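You operate a simulated robot arm through the tools that you are given. There is no shell and no other tool.

You are at the controls of a simulated robot arm. One attempt, no reset.

## Task
Close up the parts table: demagnetiser at LOW and off, spilt oil wiped, oil tray covered, vice loose.
Fine: use the rag and put it back; the blanks stay where they are. What is to be rubbed or washed off counts as gone when no trace of it is left.

The check looks at the end state, three seconds after you hand in, the way a careful person would. Anything else that was tipped, shoved, dropped, spilled or broken makes it a failure.

## Robot
A 7-joint arm with a fingered hand, fixed in place. Base frame: the origin is on the floor under the middle of its stand, x ahead of it, y to its left, z up; the work surface is at about z = 0.76. Units: m, rad, N and s.
It reaches about 1.089 m from its shoulder. Its first joint turns from -2.601 to 2.601 rad. Payload 3.5 kg.
The tool frame sits at the grasp point between the pads (the TCP): z along the fingers, y along the line on which they close. The tips reach 0.03 m beyond it. The gripper opens to 0.104 m; its body begins 0.035 m behind the TCP. The gripper is a hand of 4 fingers: y runs from the thumb to the fingers, the wrist lies at [-0.015, -0.11, -0.186] in the tool frame.
Orientation is told as [roll, pitch, yaw] about the base's x, y, z axes, in that order, counted from this pose: with the fingers straight down and the wrist toward the robot, the tool's x, y and z point along [0, 1, 0], [1, 0, 0] and [0, 0, -1] of the base frame.

## Interface
- The arm moves only by the tool send_rows. Its argument "targets" is a list of rows, each a list of 6 numbers: the turn, a rotation vector about the tool's x, y, z in units of 120 degrees (1.0 is 120 degrees), then the shift along the tool's x, y, z in units of 400 mm (1.0 is 400 mm). In form: [[ax, ay, az, tx, ty, tz], ...]. A call has 1 to 20 rows; each row is the pose to reach, as a shift and turn from the pose commanded when the call began, along the tool's axes at that moment. A call with a number of a shift or a turn outside -1 to 1 is refused whole. Each row takes 0.2 s and may step no farther than 0.05 m and 0.15 rad from the row before; otherwise, the whole call is refused. Where a pose cannot be reached the arm comes as near as it can. A force on the tool above 40 N (or 10 N above the force at the start of the call, whichever is more), or a blocked arm, ends the call early, and 0.2 s more pass. In this call time passes only in rows, and 0.2 s behind the last. The reply holds the time, the measured pose of the TCP, the force on the tool along the base axes, the opening and the grip force, in the units named above and with some noise, with the torque about the TCP (base axes, N m) and any sound that the robot's microphone picked up.
- Cameras (640 x 400 px; columns grow to the right, rows downward): "scene" is fixed at [0.3991, 0.4994, 1.3356]; the picture's right is [0.77, -0.64, 0.00], its down [-0.47, -0.56, -0.68] and it looks along [0.44, 0.52, -0.73] (base axes); focal length 214 px, centre (320, 200). "wrist" rides on the gripper at [0.061, -0.092, -0.13] in the tool frame; the picture's right is [-0.81, 0.28, -0.52], its down [-0.53, -0.71, 0.46] and it looks along [-0.24, 0.64, 0.72] (tool axes); focal length 275 px, centre (320, 200). There is no depth. A picture from a camera that has moved, and an enlarged one, comes with that camera's place and axes in the base frame and with its lens.
- get_image(camera): a new picture of that camera. It takes no simulated time.
- move_column(by): slides the trunk up (or, below 0, down) by that many m; the arm rides with it, the base frame stays. It gives what a move gives, with no picture.
- set_fingers(index, middle, ring, thumb_bend, thumb_turn): sets how far each is bent, from 0 (flat) to 1 (curled in); at 0.3 the hand is open as for a grip, at 0.7 the pads meet at the TCP. One left out holds its place. A second passes; each finger stops where it meets its share of the squeeze, and holds until it gets a number again. It is the only way to open and close the hand. It gives what a move gives, with no picture; readings hold the bend of each and the force on the fingers (four entries, about 0 where the hand has none), thumb and palm. thumb_turn goes from beside the hand (0) to across from the fingers (1), as for a grip.
- inspect(camera, box): a new picture of the part [left, top, right, bottom] of that camera's present view, enlarged. It takes no simulated time.
- finish_job(): hands the job in; it is judged then, once.

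Places have to be worked out from the pictures, the camera data and where the tool is seen. Open the gripper and draw the arm clear of the work before you hand the job in, unless the task says otherwise.

The tools are called after "Request:" as name(argument=value, ...) on one line, values as JSON. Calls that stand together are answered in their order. send_rows: Moves the arm, as the interface text tells. Its arguments: {"type":"object","properties":{"targets":{"type":"array","items":{"type":"array","items":{"type":"number"}}}},"required":["targets"]} The other tools are called the same way: move_column (by) moves the trunk up or down; set_fingers (index, middle, ring, thumb_bend, thumb_turn) moves the fingers one by one; get_image (camera) takes a picture; inspect (camera, box) takes an enlarged picture of a part of a camera's view; finish_job () hands the job in.

At the start:

```text
clock: 0.0
position: [0.4354, 0.6528, 1.1101]
ee_rot: [0.0, 0.001, 0.0]
ft_force: [0.9, 0.7, 0.3]
ft_torque: [0.01, 0.02, 0.0]
gripper_width: 0.1036
finger_force: 0.0
shape: jaw
bend: [0.3, 0.3, 0.3, 0.3, 0.98]
finger forces: [0.0, 0.0, 0.1, 0.0, 0.0, 0.0]
trunk travel left (down, up): [-0.45, 0.26]
```

scene: 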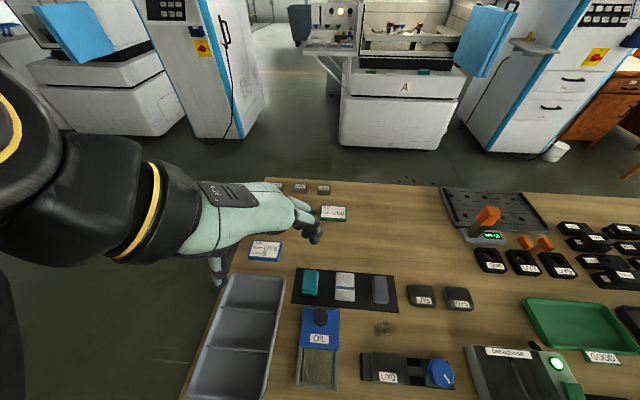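
wrist: 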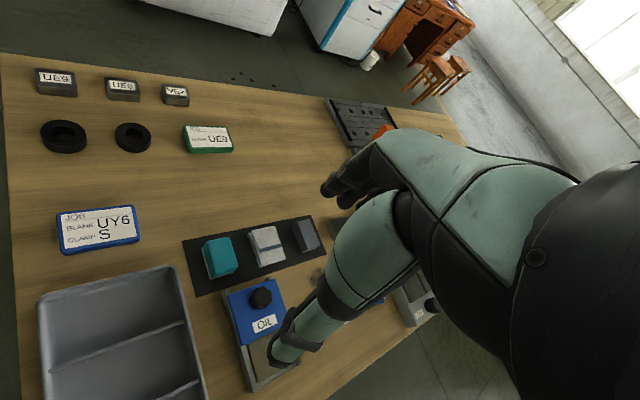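

I start by looking closer at the table, before moving anything.

Request:
inspect(camera="scene", box=[280, 260, 480, 400])

Request:
inspect(camera="scene", box=[440, 280, 640, 400])

Request:
inspect(camera="scene", box=[430, 180, 640, 310])

Request:
inspect(camera="wrist", box=[180, 200, 440, 400])

```text
2.86 times, centred on (380, 330) of scene
camera zoom: at [0.3991, 0.4994, 1.3356], right [0.77, -0.64, 0.0], down [-0.47, -0.56, -0.68], along [0.44, 0.52, -0.73], focal length 613 px, centre (149, -171)
```

zoom: 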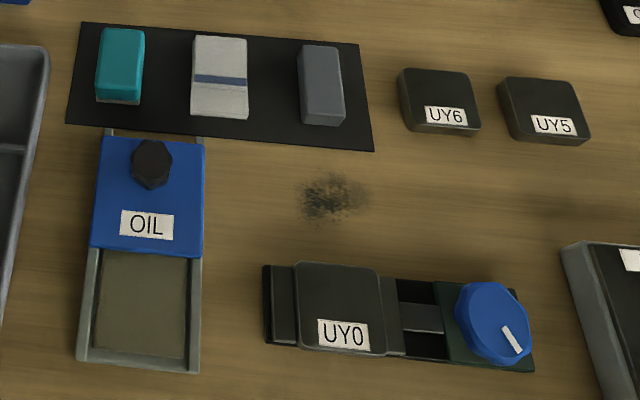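

```text
3.20 times, centred on (540, 340) of scene
camera zoom: at [0.3991, 0.4994, 1.3356], right [0.77, -0.64, 0.0], down [-0.47, -0.56, -0.68], along [0.44, 0.52, -0.73], focal length 686 px, centre (-384, -248)
```

zoom: 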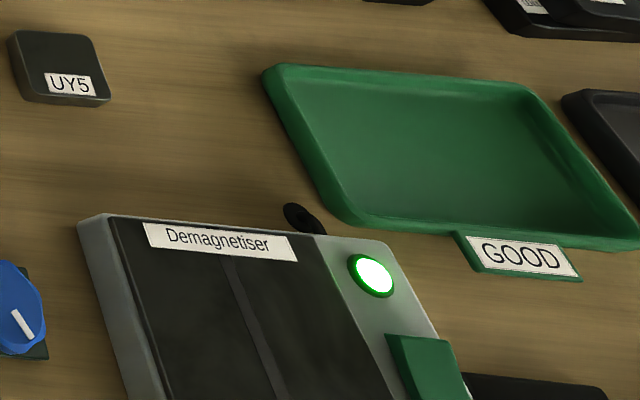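

```text
3.05 times, centred on (535, 245) of scene
camera zoom: at [0.3991, 0.4994, 1.3356], right [0.77, -0.64, 0.0], down [-0.47, -0.56, -0.68], along [0.44, 0.52, -0.73], focal length 654 px, centre (-335, 63)
```

zoom: 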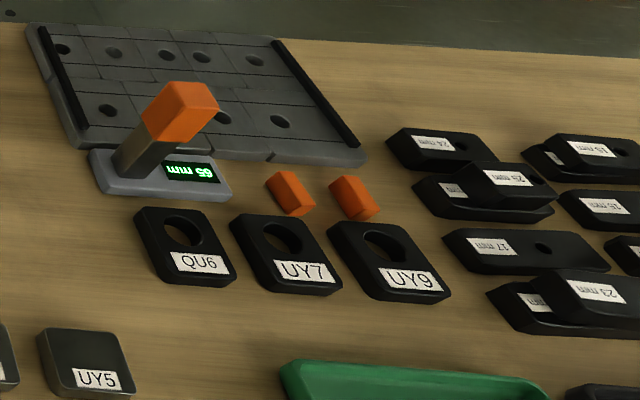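

```text
2.00 times, centred on (310, 300) of wrist
camera zoom: at [0.3438, 0.7131, 1.2405], right [0.28, -0.81, 0.52], down [-0.71, -0.53, -0.46], along [0.64, -0.24, -0.72], focal length 551 px, centre (340, 0)
```

zoom: 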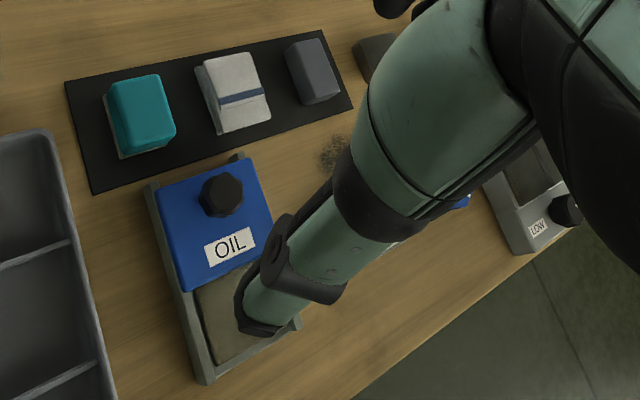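

The table is turned about 45° from the base axes. The lid (blue, with a black knob), the stain near (0.595, 0.493) and the rag near (0.59, 0.62) are visible, but the demagnetiser's controls are cut off, so I move the hand high over the table to look at them with the wrist camera.

Request:
send_rows(targets=[[0, 0, 0, -0.1, 0.035, 0], [0, 0, 0, -0.2, 0.07, 0], [0, 0, 0, -0.3, 0.105, 0], [0, 0, 0, -0.4, 0.14, 0], [0, 0, 0, -0.5, 0.175, 0], [0, 0, 0, -0.6, 0.21, 0], [0, 0, 0, -0.7, 0.245, 0], [0, 0, 0, -0.8, 0.28, 0]])

Request:
get_image(camera="wrist")

Request:
get_image(camera="scene")

```text
clock: 1.8
position: [0.5461, 0.3305, 1.1076]
ee_rot: [0.0, 0.001, 0.001]
ft_force: [-0.1, 0.0, -0.2]
ft_torque: [-0.01, 0.0, 0.01]
gripper_width: 0.1034
finger_force: 0.0
shape: jaw
bend: [0.3, 0.3, 0.3, 0.3, 0.98]
finger forces: [0.0, 0.1, 0.0, 0.1, 0.0, 0.0]
trunk travel left (down, up): [-0.45, 0.26]
```

```text
taken
camera wrist: at [0.456, 0.3902, 1.2387], right [0.28, -0.81, 0.52], down [-0.71, -0.53, -0.46], along [0.65, -0.24, -0.72], focal length 275 px, centre (320, 200)
```

wrist: 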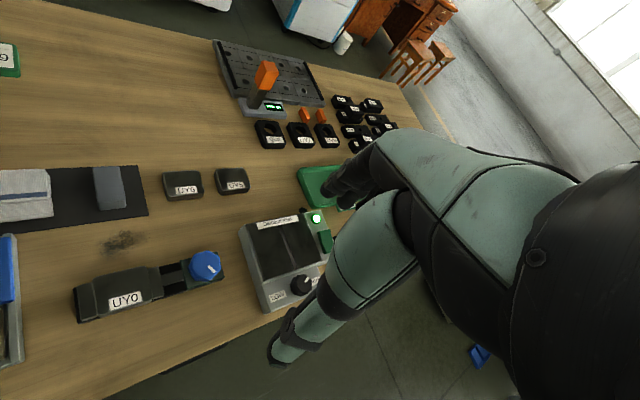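

```text
taken
```

scene: 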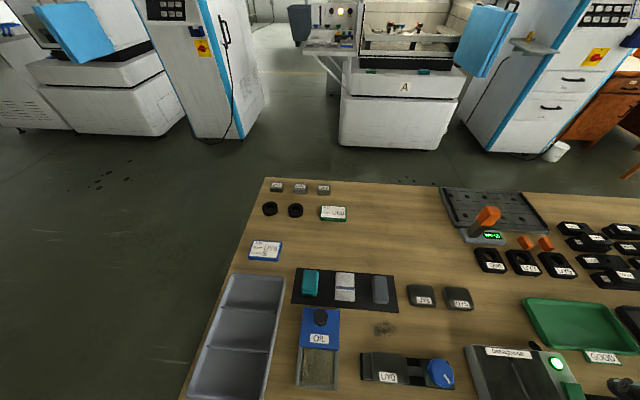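

The arm is clear of the scene view now, and the wrist camera sees the demagnetiser, knob and switch. I look at the details.

Request:
inspect(camera="wrist", box=[220, 190, 380, 330])

Request:
inspect(camera="wrist", box=[60, 210, 260, 350])

Request:
inspect(camera="scene", box=[280, 260, 410, 400])

Request:
inspect(camera="scene", box=[240, 170, 370, 270])

```text
2.86 times, centred on (300, 260) of wrist
camera zoom: at [0.456, 0.3902, 1.2387], right [0.28, -0.81, 0.52], down [-0.71, -0.53, -0.46], along [0.65, -0.24, -0.72], focal length 786 px, centre (377, 29)
```

zoom: 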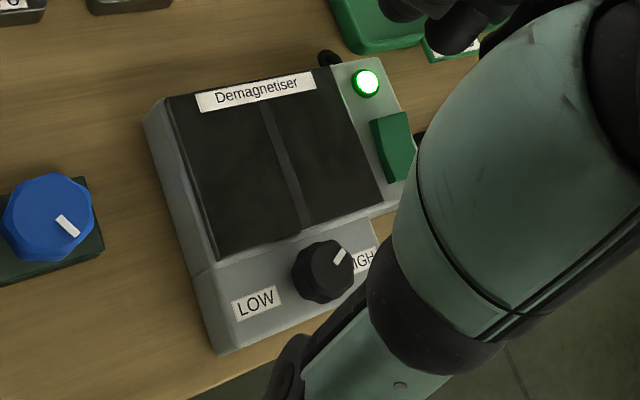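

```text
2.86 times, centred on (160, 280) of wrist
camera zoom: at [0.456, 0.3902, 1.2387], right [0.28, -0.81, 0.52], down [-0.71, -0.53, -0.46], along [0.65, -0.24, -0.72], focal length 786 px, centre (777, -29)
```

zoom: 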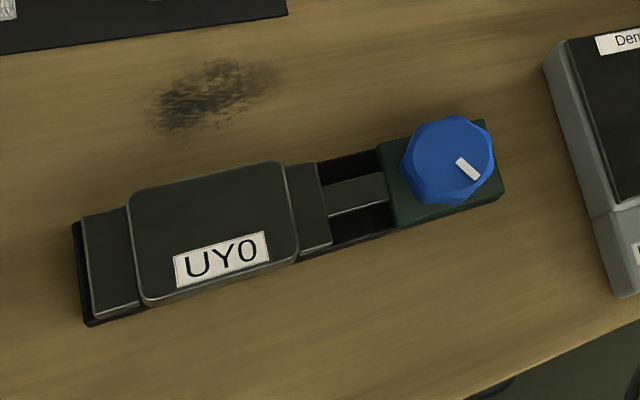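

```text
2.86 times, centred on (345, 330) of scene
camera zoom: at [0.3991, 0.4994, 1.3356], right [0.77, -0.64, 0.0], down [-0.47, -0.56, -0.68], along [0.44, 0.52, -0.73], focal length 613 px, centre (249, -171)
```

zoom: 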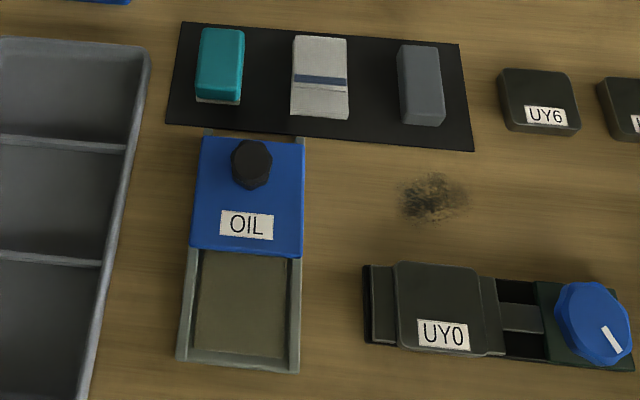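

```text
4.00 times, centred on (305, 220) of scene
camera zoom: at [0.3991, 0.4994, 1.3356], right [0.77, -0.64, 0.0], down [-0.47, -0.56, -0.68], along [0.44, 0.52, -0.73], focal length 858 px, centre (380, 120)
```

zoom: 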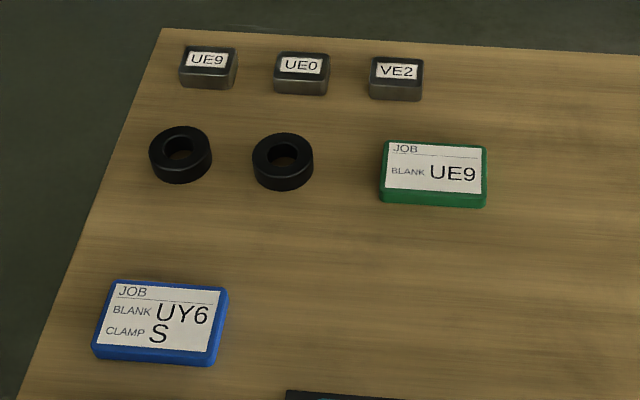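

The demagnetiser's knob points toward HIGH with the lamp lit; LOW is on its left. I move lower and farther right to see its knob and green switch unobstructed.

Request:
send_rows(targets=[[0, 0, 0, -0.088, 0.0432, 0.049], [0, 0, 0, -0.176, 0.0864, 0.098], [0, 0, 0, -0.264, 0.1296, 0.147], [0, 0, 0, -0.352, 0.1728, 0.196], [0, 0, 0, -0.44, 0.216, 0.245], [0, 0, 0, -0.528, 0.2592, 0.294], [0, 0, 0, -0.616, 0.3025, 0.3425]])

Request:
get_image(camera="wrist")

Request:
inspect(camera="wrist", box=[40, 100, 280, 320])

Request:
get_image(camera="scene")

```text
clock: 3.4
position: [0.6705, 0.0848, 0.9742]
ee_rot: [0.0, -0.001, 0.004]
ft_force: [-0.9, 0.1, -0.1]
ft_torque: [0.02, 0.0, -0.02]
gripper_width: 0.1035
finger_force: 0.1
shape: jaw
bend: [0.3, 0.3, 0.3, 0.3, 0.98]
finger forces: [0.0, 0.1, 0.0, 0.0, 0.1, 0.0]
trunk travel left (down, up): [-0.45, 0.26]
```

```text
taken
camera wrist: at [0.5798, 0.1451, 1.1048], right [0.28, -0.81, 0.52], down [-0.71, -0.53, -0.46], along [0.64, -0.24, -0.72], focal length 275 px, centre (320, 200)
```

wrist: 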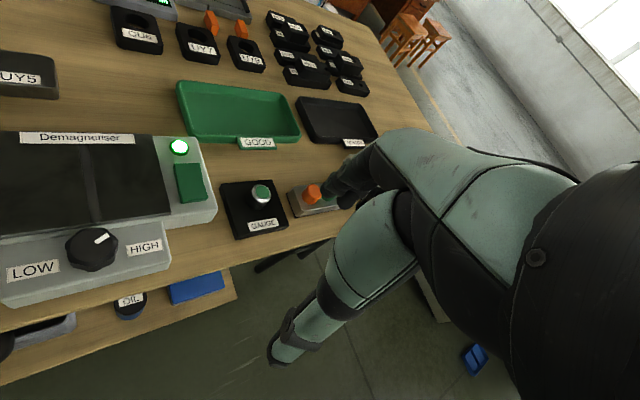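

```text
1.82 times, centred on (160, 210) of wrist
camera zoom: at [0.5798, 0.1451, 1.1048], right [0.28, -0.81, 0.52], down [-0.71, -0.53, -0.46], along [0.64, -0.24, -0.72], focal length 500 px, centre (611, 182)
```

zoom: 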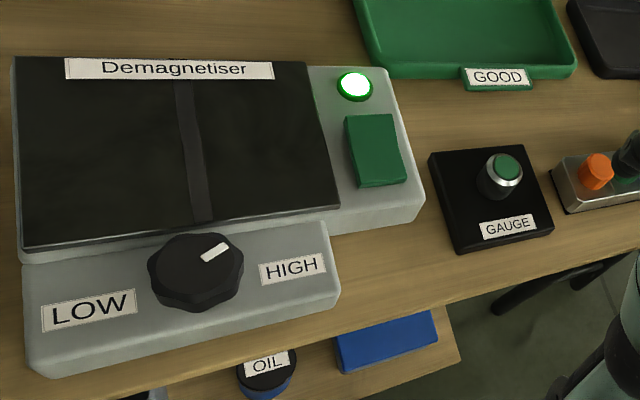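

```text
taken
```

scene: 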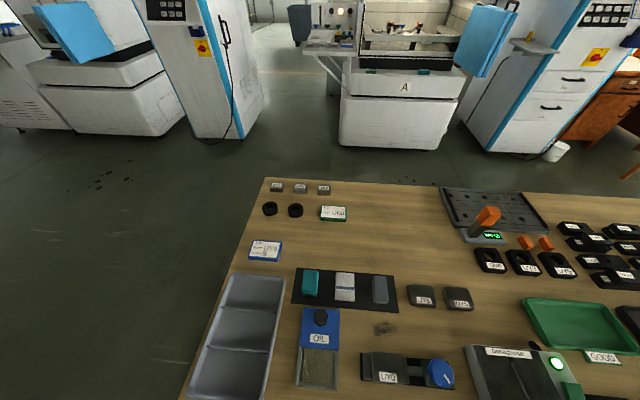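

The knob's top sits near (0.649, 0.227, 0.814) with a higher block right behind it, so I need to know the hand's shape well. I bring the hand to mid-table, turned 45° to line up with the table, to see the fingers in the scene camera.

Request:
send_rows(targets=[[0, 0, -0.0375, 0.1, -0.005, -0.01], [0, 0, -0.075, 0.2, -0.01, -0.02], [0, 0, -0.1125, 0.3, -0.015, -0.03], [0, 0, -0.15, 0.4, -0.02, -0.04], [0, 0, -0.1875, 0.5, -0.025, -0.05], [0, 0, -0.225, 0.6, -0.03, -0.06], [0, 0, -0.2625, 0.7, -0.035, -0.065], [0, 0, -0.3, 0.8, -0.04, -0.065], [0, 0, -0.3375, 0.9, -0.045, -0.065], [0, 0, -0.375, 1.0, -0.05, -0.065]])

Request:
get_image(camera="scene")

Request:
get_image(camera="wrist")

```text
clock: 5.6
position: [0.6537, 0.4881, 0.9983]
ee_rot: [0.0, -0.001, 0.788]
ft_force: [0.4, -0.9, 0.6]
ft_torque: [0.03, 0.0, 0.0]
gripper_width: 0.1035
finger_force: 0.1
shape: jaw
bend: [0.3, 0.3, 0.3, 0.3, 0.98]
finger forces: [0.0, 0.0, 0.0, 0.1, 0.0, 0.0]
trunk travel left (down, up): [-0.45, 0.26]
```

```text
taken
```

scene: 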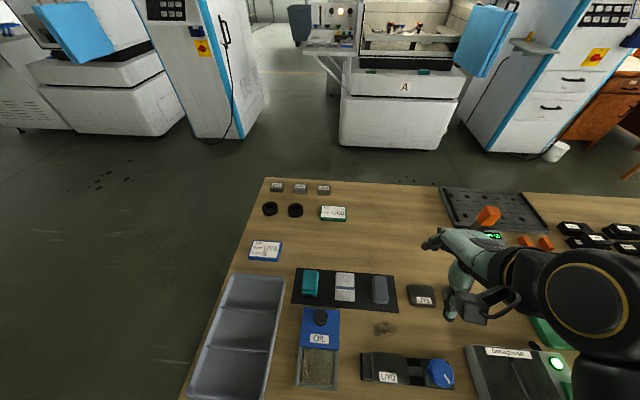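

```text
taken
camera wrist: at [0.5458, 0.4658, 1.1296], right [0.77, -0.38, 0.52], down [-0.13, -0.88, -0.46], along [0.63, 0.28, -0.72], focal length 275 px, centre (320, 200)
```

wrist: 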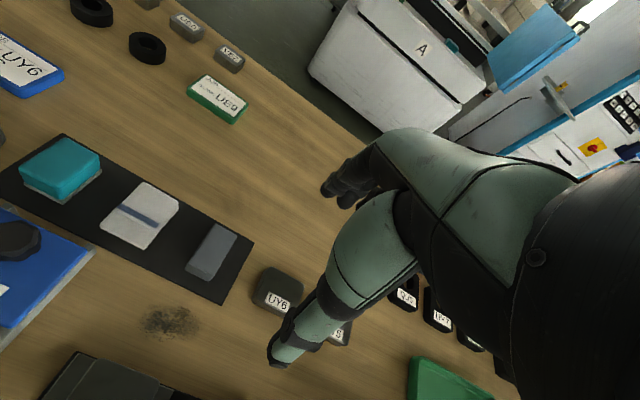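

The hand is well seen here; let me enlarge it to learn the finger geometry relative to the TCP.

Request:
inspect(camera="scene", box=[400, 210, 540, 340])

Request:
inspect(camera="wrist", box=[0, 120, 300, 380])

```text
3.08 times, centred on (470, 275) of scene
camera zoom: at [0.3991, 0.4994, 1.3356], right [0.77, -0.64, 0.0], down [-0.47, -0.56, -0.68], along [0.44, 0.52, -0.73], focal length 660 px, centre (-142, -31)
```

zoom: 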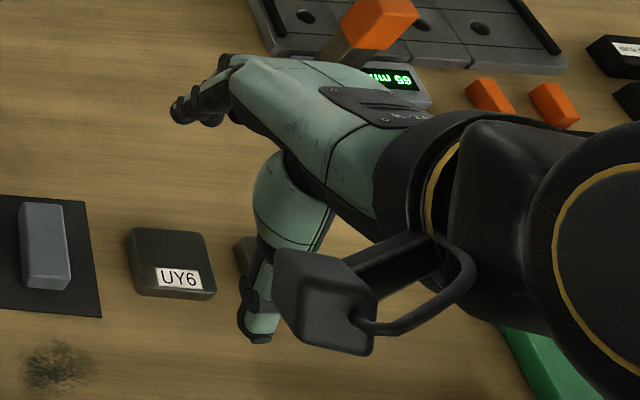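

```text
1.54 times, centred on (150, 250) of wrist
camera zoom: at [0.5458, 0.4658, 1.1296], right [0.77, -0.38, 0.52], down [-0.13, -0.88, -0.46], along [0.63, 0.28, -0.72], focal length 424 px, centre (582, 123)
```

zoom: 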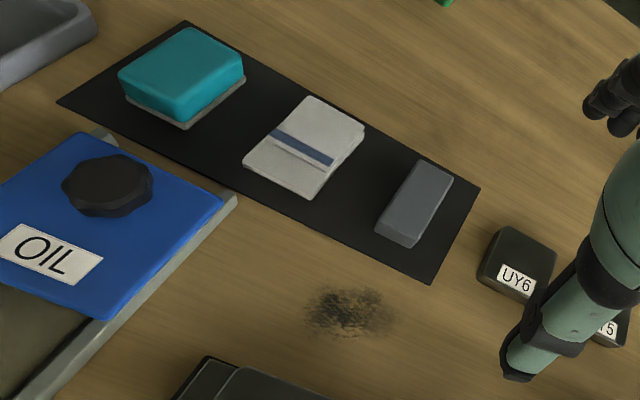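

The hand works like tongs: thumb on the tool's −y side, three fingers on +y. I test the closing shape in the air to see how the tips travel.

Request:
set_fingers(index=0.55, middle=0.55, ring=0.55, thumb_bend=0.55)

Request:
get_image(camera="wrist")

Request:
inspect(camera="scene", box=[400, 210, 540, 340])

```text
clock: 6.6
position: [0.6528, 0.4868, 0.9995]
ee_rot: [0.0, 0.0, 0.785]
ft_force: [-0.4, 0.0, 0.6]
ft_torque: [-0.03, 0.01, -0.03]
gripper_width: 0.0395
finger_force: 0.0
shape: fingers
bend: [0.55, 0.55, 0.55, 0.55, 0.98]
finger forces: [0.0, 0.1, 0.0, 0.0, 0.1, 0.1]
trunk travel left (down, up): [-0.45, 0.26]
```

```text
taken
camera wrist: at [0.5457, 0.4653, 1.1295], right [0.77, -0.38, 0.52], down [-0.13, -0.88, -0.46], along [0.63, 0.28, -0.72], focal length 275 px, centre (320, 200)
```

wrist: 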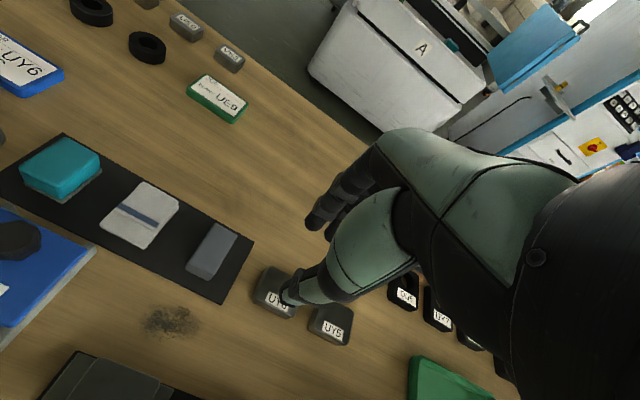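

```text
3.08 times, centred on (470, 275) of scene
camera zoom: at [0.3991, 0.4994, 1.3356], right [0.77, -0.64, 0.0], down [-0.47, -0.56, -0.68], along [0.44, 0.52, -0.73], focal length 660 px, centre (-142, -31)
```

zoom: 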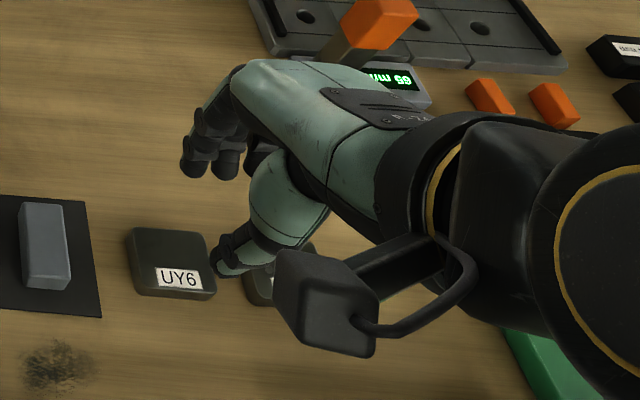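

Tips stay about 3 cm past the TCP while closing, and the opening is about 0.04 m at bend 0.55. I open the fingers to about 0.075 m and move to above the lid's black knob, estimated near (0.4875, 0.600).

Request:
set_fingers(index=0.4, middle=0.4, ring=0.4, thumb_bend=0.4)

Request:
send_rows(targets=[[0, 0, 0, 0.1, -0.02, 0.035], [0, 0, 0, 0.2, -0.04, 0.07], [0, 0, 0, 0.3, -0.06, 0.105], [0, 0, 0, 0.4, -0.08, 0.14], [0, 0, 0, 0.4928, -0.1025, 0.175]])

Request:
get_image(camera="wrist")

Request:
get_image(camera="scene")

```text
clock: 7.6
position: [0.6531, 0.4868, 0.9993]
ee_rot: [0.0, -0.001, 0.786]
ft_force: [-0.4, 0.1, -0.1]
ft_torque: [-0.02, 0.05, 0.0]
gripper_width: 0.0776
finger_force: 0.1
shape: fingers
bend: [0.4, 0.4, 0.4, 0.4, 0.98]
finger forces: [0.1, 0.0, 0.0, 0.0, 0.0, 0.0]
trunk travel left (down, up): [-0.45, 0.26]
```

```text
clock: 8.8
position: [0.4762, 0.5936, 0.9281]
ee_rot: [-0.002, 0.0, 0.786]
ft_force: [-0.3, -0.4, -0.3]
ft_torque: [-0.01, -0.02, -0.01]
gripper_width: 0.0774
finger_force: 0.1
shape: fingers
bend: [0.4, 0.4, 0.4, 0.4, 0.98]
finger forces: [0.1, 0.0, 0.1, 0.0, 0.1, 0.1]
trunk travel left (down, up): [-0.45, 0.26]
```

```text
taken
camera wrist: at [0.3688, 0.5718, 1.0585], right [0.77, -0.38, 0.52], down [-0.13, -0.88, -0.46], along [0.63, 0.28, -0.72], focal length 275 px, centre (320, 200)
```

wrist: 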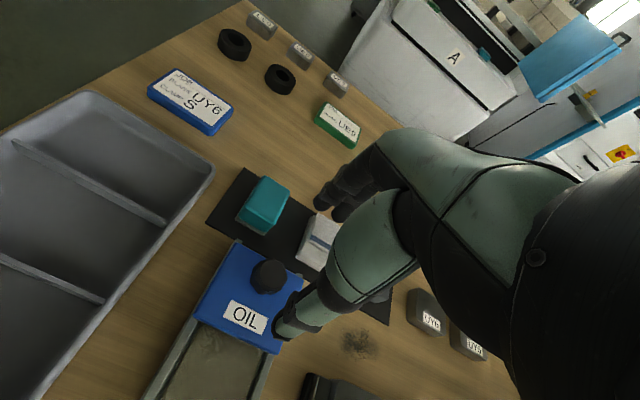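

```text
taken
```

scene: 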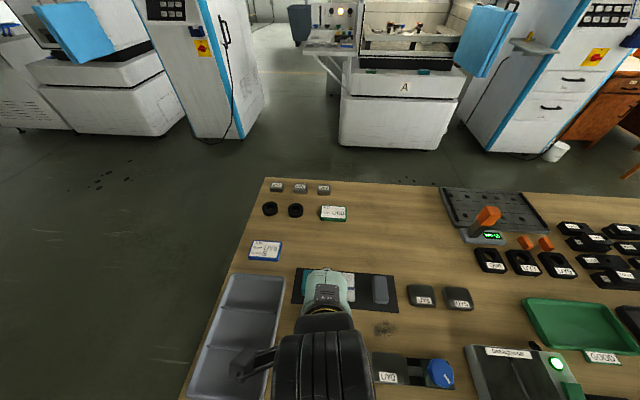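

Let me settle with a null row and re-read the pose, and enlarge the lid view to check the knob and rails.

Request:
send_rows(targets=[[0, 0, 0, 0, 0, 0]])

Request:
inspect(camera="wrist", box=[130, 160, 370, 400])

```text
clock: 9.2
position: [0.4756, 0.5929, 0.9283]
ee_rot: [0.001, -0.001, 0.788]
ft_force: [0.0, 0.6, 0.5]
ft_torque: [0.01, 0.01, -0.04]
gripper_width: 0.0778
finger_force: 0.1
shape: fingers
bend: [0.4, 0.4, 0.4, 0.4, 0.98]
finger forces: [0.0, 0.1, 0.1, 0.1, 0.1, 0.1]
trunk travel left (down, up): [-0.45, 0.26]
```

```text
1.67 times, centred on (250, 280) of wrist
camera zoom: at [0.369, 0.5718, 1.0587], right [0.77, -0.38, 0.52], down [-0.13, -0.88, -0.46], along [0.63, 0.28, -0.72], focal length 459 px, centre (437, 67)
```

zoom: 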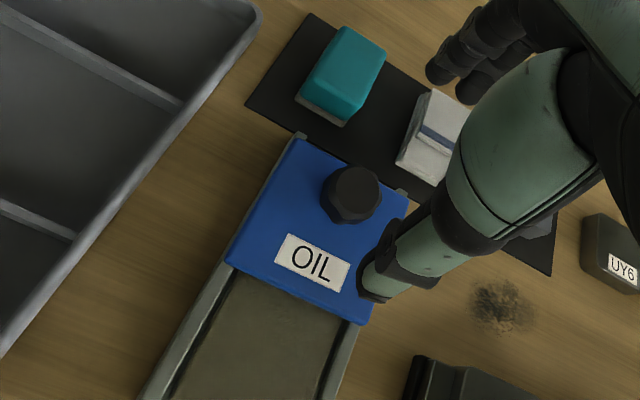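

The measured pose and the reported camera pose agree, so I trust the measured values and correct from them. The knob is about 1 cm farther along the table's depth; I correct and descend to TCP z ≈ 0.835 in small steps.

Request:
send_rows(targets=[[0, 0, 0, -0.0075, 0.024, 0.04], [0, 0, 0, -0.0075, 0.024, 0.09], [0, 0, 0, -0.0075, 0.024, 0.14], [0, 0, 0, -0.0075, 0.024, 0.19], [0, 0, 0, -0.0075, 0.024, 0.234]])

Request:
inspect(camera="wrist", box=[180, 160, 420, 400])

Request:
inspect(camera="scene", box=[260, 250, 420, 400])

```text
clock: 10.4
position: [0.4857, 0.6006, 0.8357]
ee_rot: [0.002, 0.001, 0.785]
ft_force: [0.0, 0.7, -0.2]
ft_torque: [0.01, 0.01, 0.0]
gripper_width: 0.0778
finger_force: 0.1
shape: fingers
bend: [0.4, 0.4, 0.4, 0.4, 0.98]
finger forces: [0.0, 0.0, 0.0, 0.1, 0.1, 0.0]
trunk travel left (down, up): [-0.45, 0.26]
```

```text
1.67 times, centred on (300, 280) of wrist
camera zoom: at [0.3785, 0.579, 0.9655], right [0.77, -0.38, 0.52], down [-0.13, -0.88, -0.46], along [0.63, 0.28, -0.72], focal length 459 px, centre (353, 67)
```

zoom: 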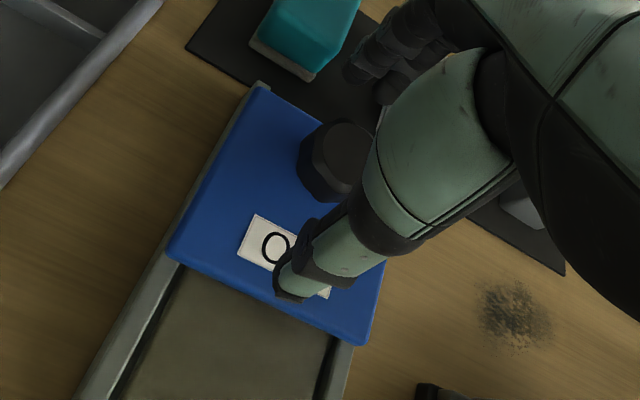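

```text
2.67 times, centred on (340, 325) of scene
camera zoom: at [0.3991, 0.4994, 1.3356], right [0.77, -0.64, 0.0], down [-0.47, -0.56, -0.68], along [0.44, 0.52, -0.73], focal length 572 px, centre (267, -133)
```

zoom: 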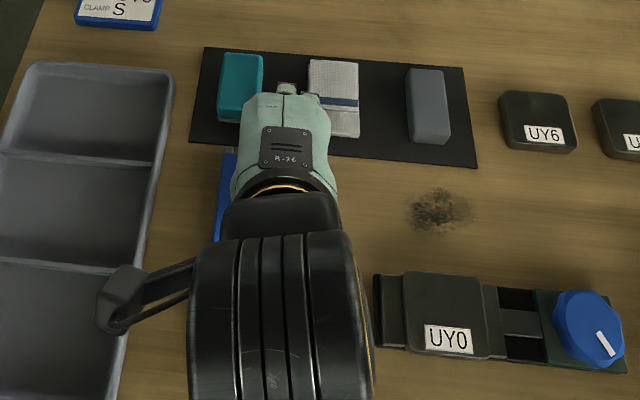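

The TCP is aligned with the knob within a few mm. I lower 6 mm more, then close the fingers gently around the knob.

Request:
send_rows(targets=[[0, 0, 0, 0, 0.002, 0.008], [0, 0, 0, 0, 0.003, 0.016]])

Request:
set_fingers(index=0.52, middle=0.52, ring=0.52, thumb_bend=0.52)

Request:
inspect(camera="wrist", box=[180, 160, 420, 400])

```text
clock: 11.0
position: [0.4879, 0.6023, 0.8287]
ee_rot: [0.0, -0.001, 0.785]
ft_force: [0.7, -0.5, -0.2]
ft_torque: [0.0, -0.01, -0.05]
gripper_width: 0.0776
finger_force: 0.1
shape: fingers
bend: [0.4, 0.4, 0.4, 0.4, 0.98]
finger forces: [0.0, 0.0, 0.0, 0.1, 0.0, 0.0]
trunk travel left (down, up): [-0.45, 0.26]
```

```text
clock: 12.0
position: [0.488, 0.6033, 0.829]
ee_rot: [0.002, 0.0, 0.786]
ft_force: [-0.9, -0.3, -0.3]
ft_torque: [-0.05, -0.01, 0.01]
gripper_width: 0.0471
finger_force: 0.0
shape: fingers
bend: [0.52, 0.52, 0.52, 0.52, 0.98]
finger forces: [0.0, 0.1, 0.1, 0.0, 0.0, 0.0]
trunk travel left (down, up): [-0.45, 0.26]
```

```text
1.67 times, centred on (300, 280) of wrist
camera zoom: at [0.3805, 0.5811, 0.9591], right [0.77, -0.38, 0.52], down [-0.13, -0.88, -0.46], along [0.63, 0.28, -0.72], focal length 459 px, centre (353, 67)
```

zoom: 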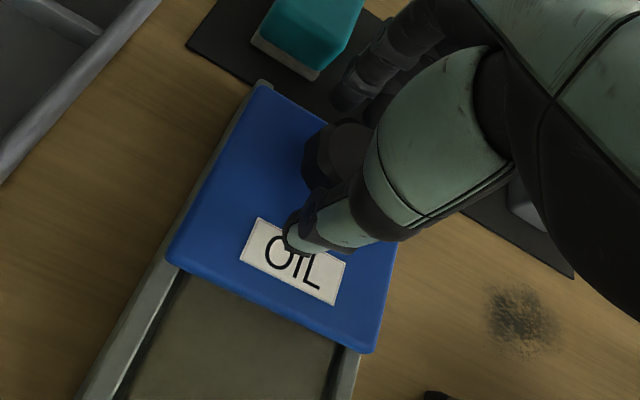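

No contact yet at 0.047 m; I close further.

Request:
set_fingers(index=0.6, middle=0.6, ring=0.6, thumb_bend=0.6)

Request:
inspect(camera="wrist", box=[180, 160, 420, 400])

```text
clock: 13.0
position: [0.4885, 0.6035, 0.8287]
ee_rot: [0.001, 0.001, 0.786]
ft_force: [0.4, 0.1, -0.4]
ft_torque: [-0.01, -0.01, -0.01]
gripper_width: 0.0283
finger_force: 1.2
shape: fingers
bend: [0.59, 0.6, 0.6, 0.59, 0.98]
finger forces: [0.3, 0.1, 0.0, 0.1, 0.7, 0.0]
trunk travel left (down, up): [-0.45, 0.26]
```

```text
1.67 times, centred on (300, 280) of wrist
camera zoom: at [0.3805, 0.581, 0.9591], right [0.77, -0.38, 0.52], down [-0.13, -0.88, -0.46], along [0.63, 0.28, -0.72], focal length 459 px, centre (353, 67)
```

zoom: 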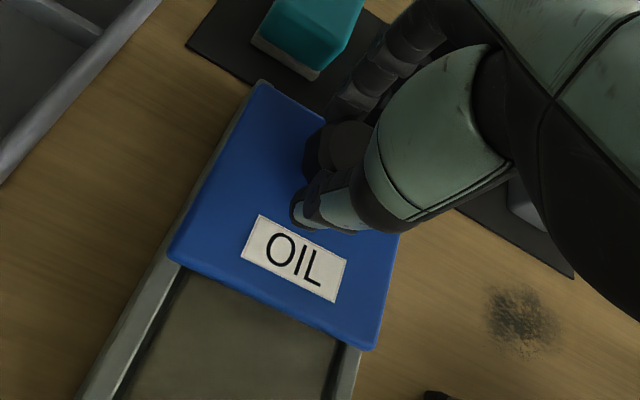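

Index and thumb just touch the knob at about 0.028 m. I squeeze a bit more to hold it.

Request:
set_fingers(index=0.68, middle=0.68, ring=0.62, thumb_bend=0.68)

```text
clock: 14.0
position: [0.4878, 0.6026, 0.8279]
ee_rot: [0.0, 0.001, 0.785]
ft_force: [0.5, 0.1, -0.8]
ft_torque: [-0.01, 0.02, 0.06]
gripper_width: 0.0253
finger_force: 7.5
shape: fingers
bend: [0.62, 0.64, 0.62, 0.6, 0.97]
finger forces: [3.8, 3.7, 0.1, 0.0, 7.2, 0.0]
trunk travel left (down, up): [-0.45, 0.26]
```

Index, middle and thumb now hold the knob with about 7 N. I pull the lid toward the robot (tool −y) by 2 cm slowly and check.

Request:
send_rows(targets=[[0, 0, 0, 0, -0.0125, 0], [0, 0, 0, 0, -0.025, 0], [0, 0, 0, 0, -0.0375, 0], [0, 0, 0, 0, -0.05, 0]])

Request:
inspect(camera="wrist", box=[180, 160, 420, 400])

```text
clock: 15.0
position: [0.4742, 0.5883, 0.8285]
ee_rot: [0.0, 0.001, 0.786]
ft_force: [-2.7, 2.1, -3.2]
ft_torque: [0.06, 0.04, 0.06]
gripper_width: 0.0254
finger_force: 7.4
shape: fingers
bend: [0.62, 0.64, 0.62, 0.6, 0.97]
finger forces: [5.0, 2.8, 0.1, 0.0, 7.1, 0.1]
trunk travel left (down, up): [-0.45, 0.26]
```

```text
1.67 times, centred on (300, 280) of wrist
camera zoom: at [0.3672, 0.5662, 0.9595], right [0.77, -0.38, 0.52], down [-0.13, -0.88, -0.46], along [0.63, 0.28, -0.72], focal length 459 px, centre (353, 67)
```

zoom: 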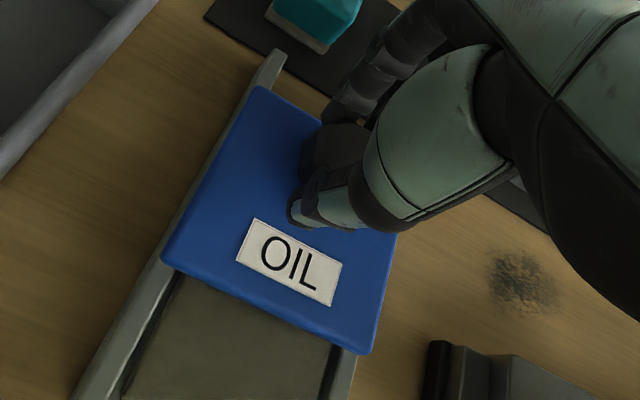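

The lid slides along with the hand, with little force. I pull another 3 cm.

Request:
send_rows(targets=[[0, 0, 0, 0, -0.0125, 0], [0, 0, 0, 0, -0.025, 0], [0, 0, 0, 0, -0.0375, 0], [0, 0, 0, 0, -0.05, 0], [0, 0, 0, 0, -0.0625, 0], [0, 0, 0, 0, -0.075, 0]])

Request:
get_image(camera="wrist")

```text
clock: 16.4
position: [0.454, 0.5664, 0.8301]
ee_rot: [0.0, 0.0, 0.788]
ft_force: [-4.2, 3.4, 0.2]
ft_torque: [0.09, 0.12, 0.09]
gripper_width: 0.0254
finger_force: 8.2
shape: fingers
bend: [0.62, 0.65, 0.62, 0.6, 0.97]
finger forces: [5.8, 2.6, 0.0, 0.1, 7.6, 0.0]
trunk travel left (down, up): [-0.45, 0.26]
```

```text
taken
camera wrist: at [0.3465, 0.5443, 0.9591], right [0.77, -0.38, 0.52], down [-0.13, -0.88, -0.46], along [0.63, 0.28, -0.72], focal length 275 px, centre (320, 200)
```

wrist: 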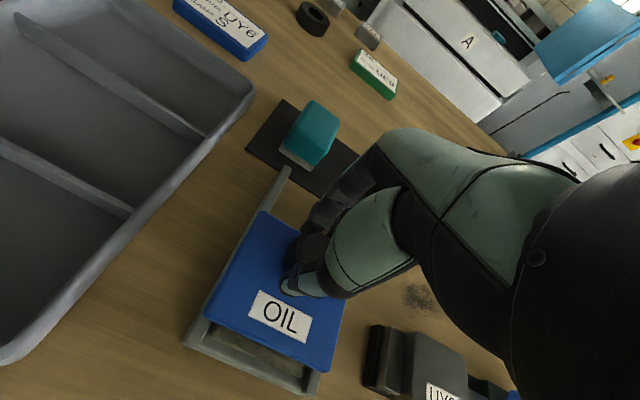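

A small sideways force built up from the rail (about 5 N), so I shift 2 mm back sideways while pulling a further 12 mm.

Request:
send_rows(targets=[[0, 0, 0, 0.005, 0, 0], [0, 0, 0, 0.005, -0.01, 0], [0, 0, 0, 0.005, -0.02, 0], [0, 0, 0, 0.005, -0.03, 0]])

Request:
inspect(camera="wrist", box=[150, 200, 390, 400])

```text
clock: 17.4
position: [0.4442, 0.5596, 0.8293]
ee_rot: [-0.001, 0.0, 0.784]
ft_force: [1.2, -1.0, -3.4]
ft_torque: [-0.02, -0.06, 0.06]
gripper_width: 0.0251
finger_force: 7.6
shape: fingers
bend: [0.62, 0.64, 0.62, 0.6, 0.97]
finger forces: [3.9, 4.6, 0.0, 0.0, 7.0, 0.1]
trunk travel left (down, up): [-0.45, 0.26]
```

```text
2.00 times, centred on (270, 300) of wrist
camera zoom: at [0.337, 0.5371, 0.9595], right [0.77, -0.38, 0.52], down [-0.13, -0.88, -0.45], along [0.63, 0.28, -0.72], focal length 551 px, centre (420, 0)
```

zoom: 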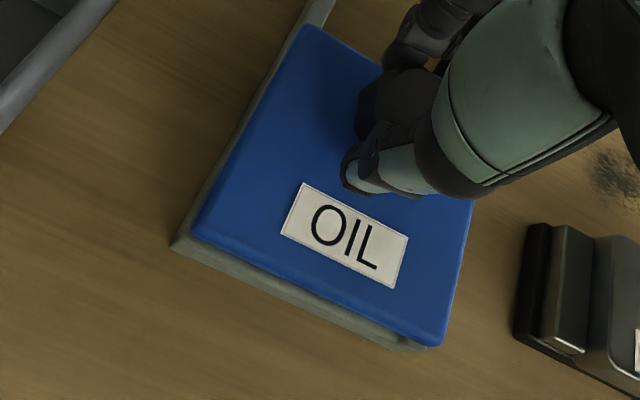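

Almost fully covered; I pull a few more mm to find the stop.

Request:
send_rows(targets=[[0, 0, 0, 0, -0.0075, 0], [0, 0, 0, 0, -0.015, 0], [0, 0, 0, 0, -0.0225, 0]])

Request:
inspect(camera="wrist", box=[150, 200, 390, 400])

```text
clock: 18.2
position: [0.4393, 0.5549, 0.8284]
ee_rot: [0.0, -0.001, 0.785]
ft_force: [10.8, 6.9, 1.0]
ft_torque: [0.22, -0.35, 0.04]
gripper_width: 0.025
finger_force: 9.6
shape: fingers
bend: [0.59, 0.61, 0.62, 0.63, 0.97]
finger forces: [7.6, 8.5, 0.0, 0.1, 3.0, 0.1]
trunk travel left (down, up): [-0.45, 0.26]
```

```text
2.00 times, centred on (270, 300) of wrist
camera zoom: at [0.3319, 0.5321, 0.9596], right [0.77, -0.38, 0.52], down [-0.13, -0.88, -0.46], along [0.63, 0.28, -0.72], focal length 551 px, centre (420, 0)
```

zoom: 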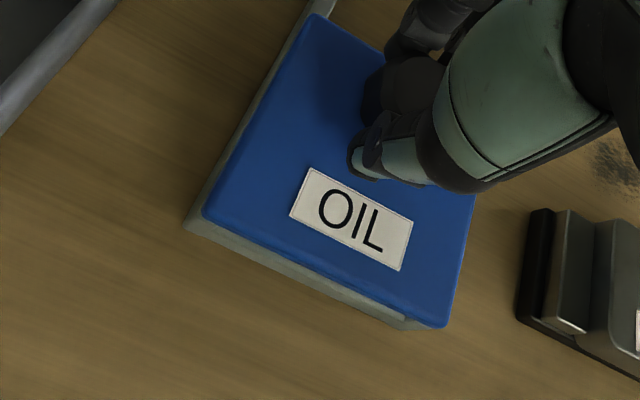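

Force rose to about 12 N: the lid is at its stop. I open the fingers and lift away, then check.

Request:
set_fingers(index=0.45, middle=0.45, ring=0.45, thumb_bend=0.45)

Request:
send_rows(targets=[[0, 0, 0, 0, 0, -0.05], [0, 0, 0, 0, 0, -0.1], [0, 0, 0, 0, 0, -0.2], [0, 0, 0, 0, 0, -0.3], [0, 0, 0, 0, 0, -0.4]])

Request:
get_image(camera="wrist")

Request:
get_image(camera="scene")

```text
clock: 19.2
position: [0.4378, 0.5535, 0.8298]
ee_rot: [0.0, 0.0, 0.785]
ft_force: [-0.2, -0.1, 0.0]
ft_torque: [-0.02, 0.01, 0.02]
gripper_width: 0.0646
finger_force: 0.1
shape: fingers
bend: [0.45, 0.45, 0.45, 0.45, 0.97]
finger forces: [0.0, 0.1, 0.1, 0.0, 0.0, 0.0]
trunk travel left (down, up): [-0.45, 0.26]
```

```text
clock: 20.4
position: [0.4388, 0.5494, 0.9896]
ee_rot: [-0.001, 0.0, 0.787]
ft_force: [1.9, -2.4, 0.6]
ft_torque: [0.01, 0.02, 0.0]
gripper_width: 0.0648
finger_force: 0.1
shape: fingers
bend: [0.45, 0.45, 0.45, 0.45, 0.97]
finger forces: [0.0, 0.0, 0.1, 0.0, 0.1, 0.0]
trunk travel left (down, up): [-0.45, 0.26]
```

```text
taken
camera wrist: at [0.3304, 0.527, 1.1198], right [0.77, -0.38, 0.52], down [-0.13, -0.88, -0.45], along [0.63, 0.28, -0.73], focal length 275 px, centre (320, 200)
```

wrist: 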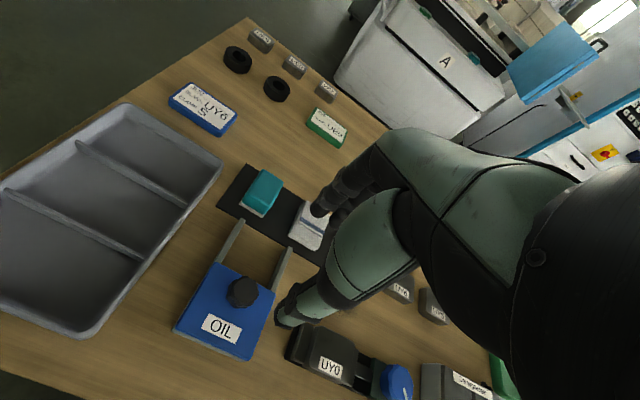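

```text
taken
```

scene: 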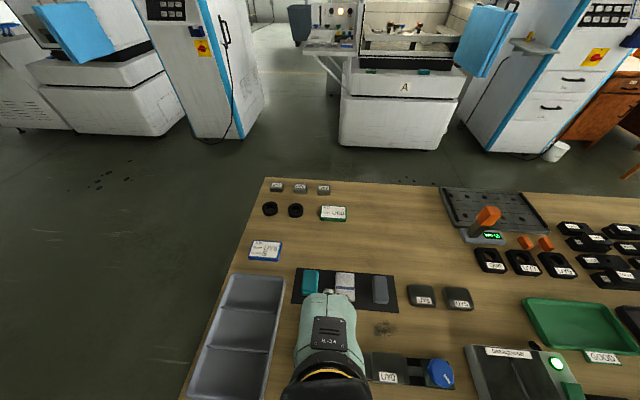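

The lid now covers the tray fully. Next the rag: I judge it to span s (table right) ≈ −0.049…0.0 and t (table depth) ≈ 0.82…0.89, centre (0.588, 0.623), about 5 × 7 × 1.5 cm. I'll grip it across its short side, so I turn the hand to yaw −45° while moving high above it.

Request:
send_rows(targets=[[0, 0, 0.0625, -0.011, 0.0327, 0], [0, 0, 0.125, -0.022, 0.0654, 0], [0, 0, 0.1875, -0.033, 0.098, 0], [0, 0, 0.25, -0.045, 0.131, 0], [0, 0, 0.3125, -0.056, 0.1635, 0], [0, 0, 0.375, -0.067, 0.196, 0.0], [0, 0, 0.4375, -0.078, 0.229, 0.0], [0, 0, 0.5, -0.089, 0.262, 0.02], [0, 0, 0.5625, -0.1, 0.294, 0.04], [0, 0, 0.625, -0.112, 0.327, 0.06], [0, 0, 0.6875, -0.123, 0.36, 0.08], [0, 0, 0.75, -0.134, 0.3925, 0.1]])

Request:
get_image(camera="wrist")

Request:
get_image(camera="scene")

```text
clock: 23.0
position: [0.5837, 0.6264, 0.9486]
ee_rot: [0.001, -0.001, -0.786]
ft_force: [0.2, -0.1, 0.1]
ft_torque: [0.0, -0.03, 0.01]
gripper_width: 0.0648
finger_force: 0.0
shape: fingers
bend: [0.45, 0.45, 0.45, 0.45, 0.97]
finger forces: [0.1, 0.0, 0.0, 0.0, 0.1, 0.0]
trunk travel left (down, up): [-0.45, 0.26]
```

```text
taken
camera wrist: at [0.5639, 0.7337, 1.0796], right [-0.38, -0.77, 0.52], down [-0.88, 0.13, -0.46], along [0.28, -0.63, -0.72], focal length 275 px, centre (320, 200)
```

wrist: 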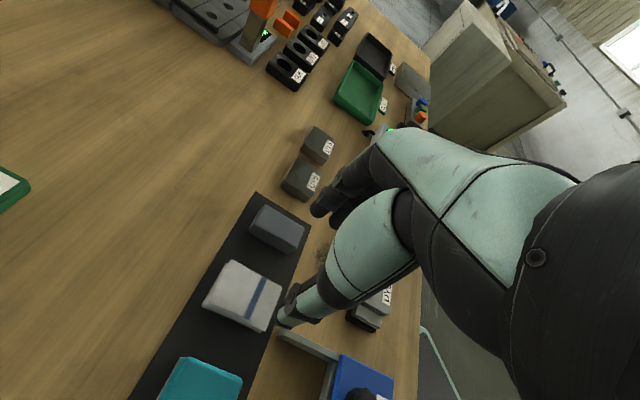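

```text
taken
```

scene: 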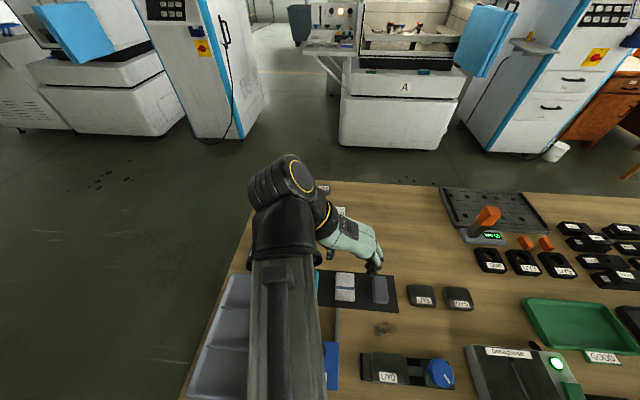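

The pose was reached, and both views show the rag. I enlarge both to refine the rag's place and height.

Request:
inspect(camera="wrist", box=[130, 180, 370, 400])

Request:
inspect(camera="scene", box=[290, 190, 430, 330])

```text
1.82 times, centred on (250, 290) of wrist
camera zoom: at [0.5639, 0.7337, 1.0796], right [-0.38, -0.77, 0.52], down [-0.88, 0.13, -0.46], along [0.28, -0.63, -0.72], focal length 500 px, centre (447, 36)
```

zoom: 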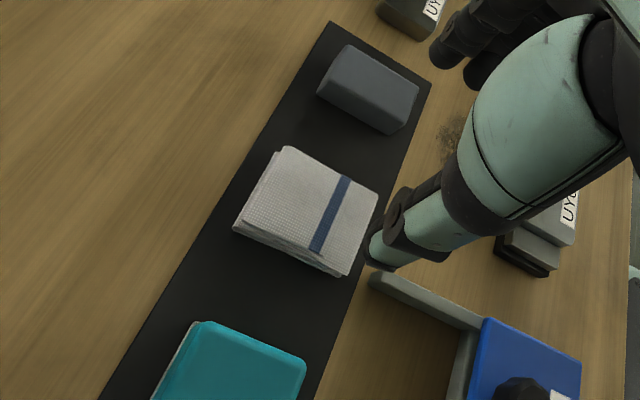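

```text
2.86 times, centred on (360, 260) of scene
camera zoom: at [0.3991, 0.4994, 1.3356], right [0.77, -0.64, 0.0], down [-0.47, -0.56, -0.68], along [0.44, 0.52, -0.73], focal length 613 px, centre (206, 29)
```

zoom: 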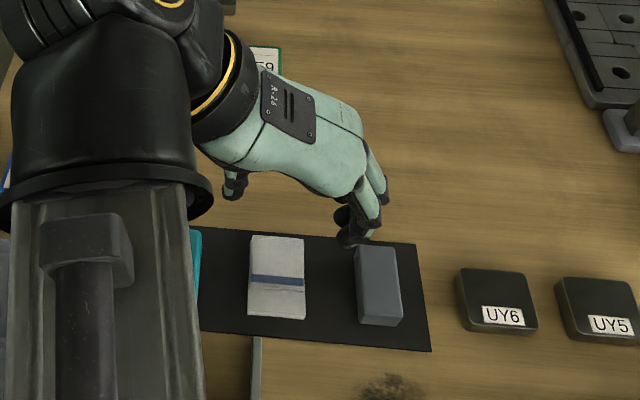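

Refined: the rag centre is s = −0.0235, t = 0.8555, and the thumb lies at tool x ≈ 0. I open to about 0.08 m, shift 7 mm and descend to TCP z ≈ 0.83.

Request:
set_fingers(index=0.39, middle=0.39, ring=0.39, thumb_bend=0.39)

Request:
send_rows(targets=[[0, 0, 0, 0, 0.0168, 0.05], [0, 0, 0, 0, 0.0168, 0.12], [0, 0, 0, 0, 0.0168, 0.19], [0, 0, 0, 0, 0.0168, 0.25], [0, 0, 0, 0, 0.0168, 0.2965]])

Request:
inspect(camera="wrist", box=[150, 160, 410, 400])

Request:
inspect(camera="scene", box=[290, 220, 430, 330])

```text
clock: 24.0
position: [0.584, 0.626, 0.9497]
ee_rot: [0.0, 0.0, -0.788]
ft_force: [-0.4, -0.4, -0.3]
ft_torque: [-0.02, 0.02, -0.03]
gripper_width: 0.0802
finger_force: 0.0
shape: fingers
bend: [0.39, 0.39, 0.39, 0.39, 0.97]
finger forces: [0.1, 0.1, 0.0, 0.0, 0.0, 0.0]
trunk travel left (down, up): [-0.45, 0.26]
```

```text
clock: 25.2
position: [0.5916, 0.6201, 0.8319]
ee_rot: [0.0, -0.001, -0.787]
ft_force: [-0.6, 0.0, -0.4]
ft_torque: [0.02, 0.02, -0.01]
gripper_width: 0.0801
finger_force: 0.2
shape: fingers
bend: [0.39, 0.39, 0.39, 0.39, 0.97]
finger forces: [0.1, 0.0, 0.0, 0.0, 0.0, 0.0]
trunk travel left (down, up): [-0.45, 0.26]
```

```text
1.67 times, centred on (280, 280) of wrist
camera zoom: at [0.5707, 0.7281, 0.9615], right [-0.38, -0.77, 0.52], down [-0.88, 0.13, -0.46], along [0.28, -0.63, -0.72], focal length 459 px, centre (387, 67)
```

zoom: 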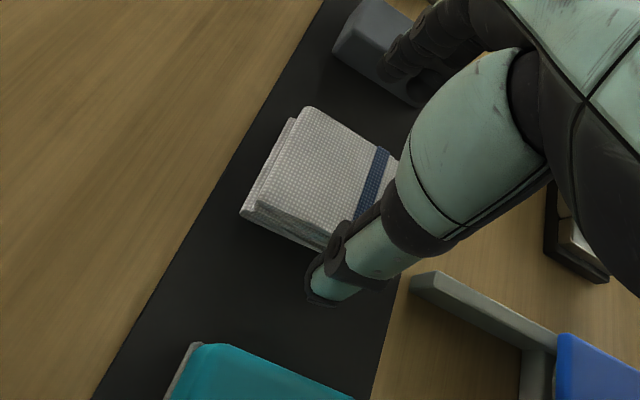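

```text
3.64 times, centred on (360, 275) of scene
camera zoom: at [0.3991, 0.4994, 1.3356], right [0.77, -0.64, 0.0], down [-0.47, -0.56, -0.68], along [0.44, 0.52, -0.73], focal length 780 px, centre (174, -73)
```

zoom: 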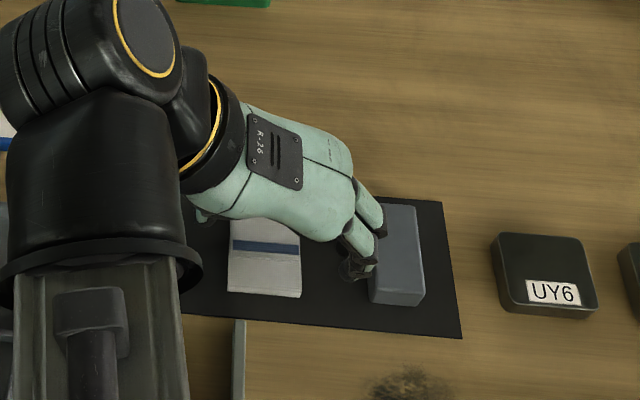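

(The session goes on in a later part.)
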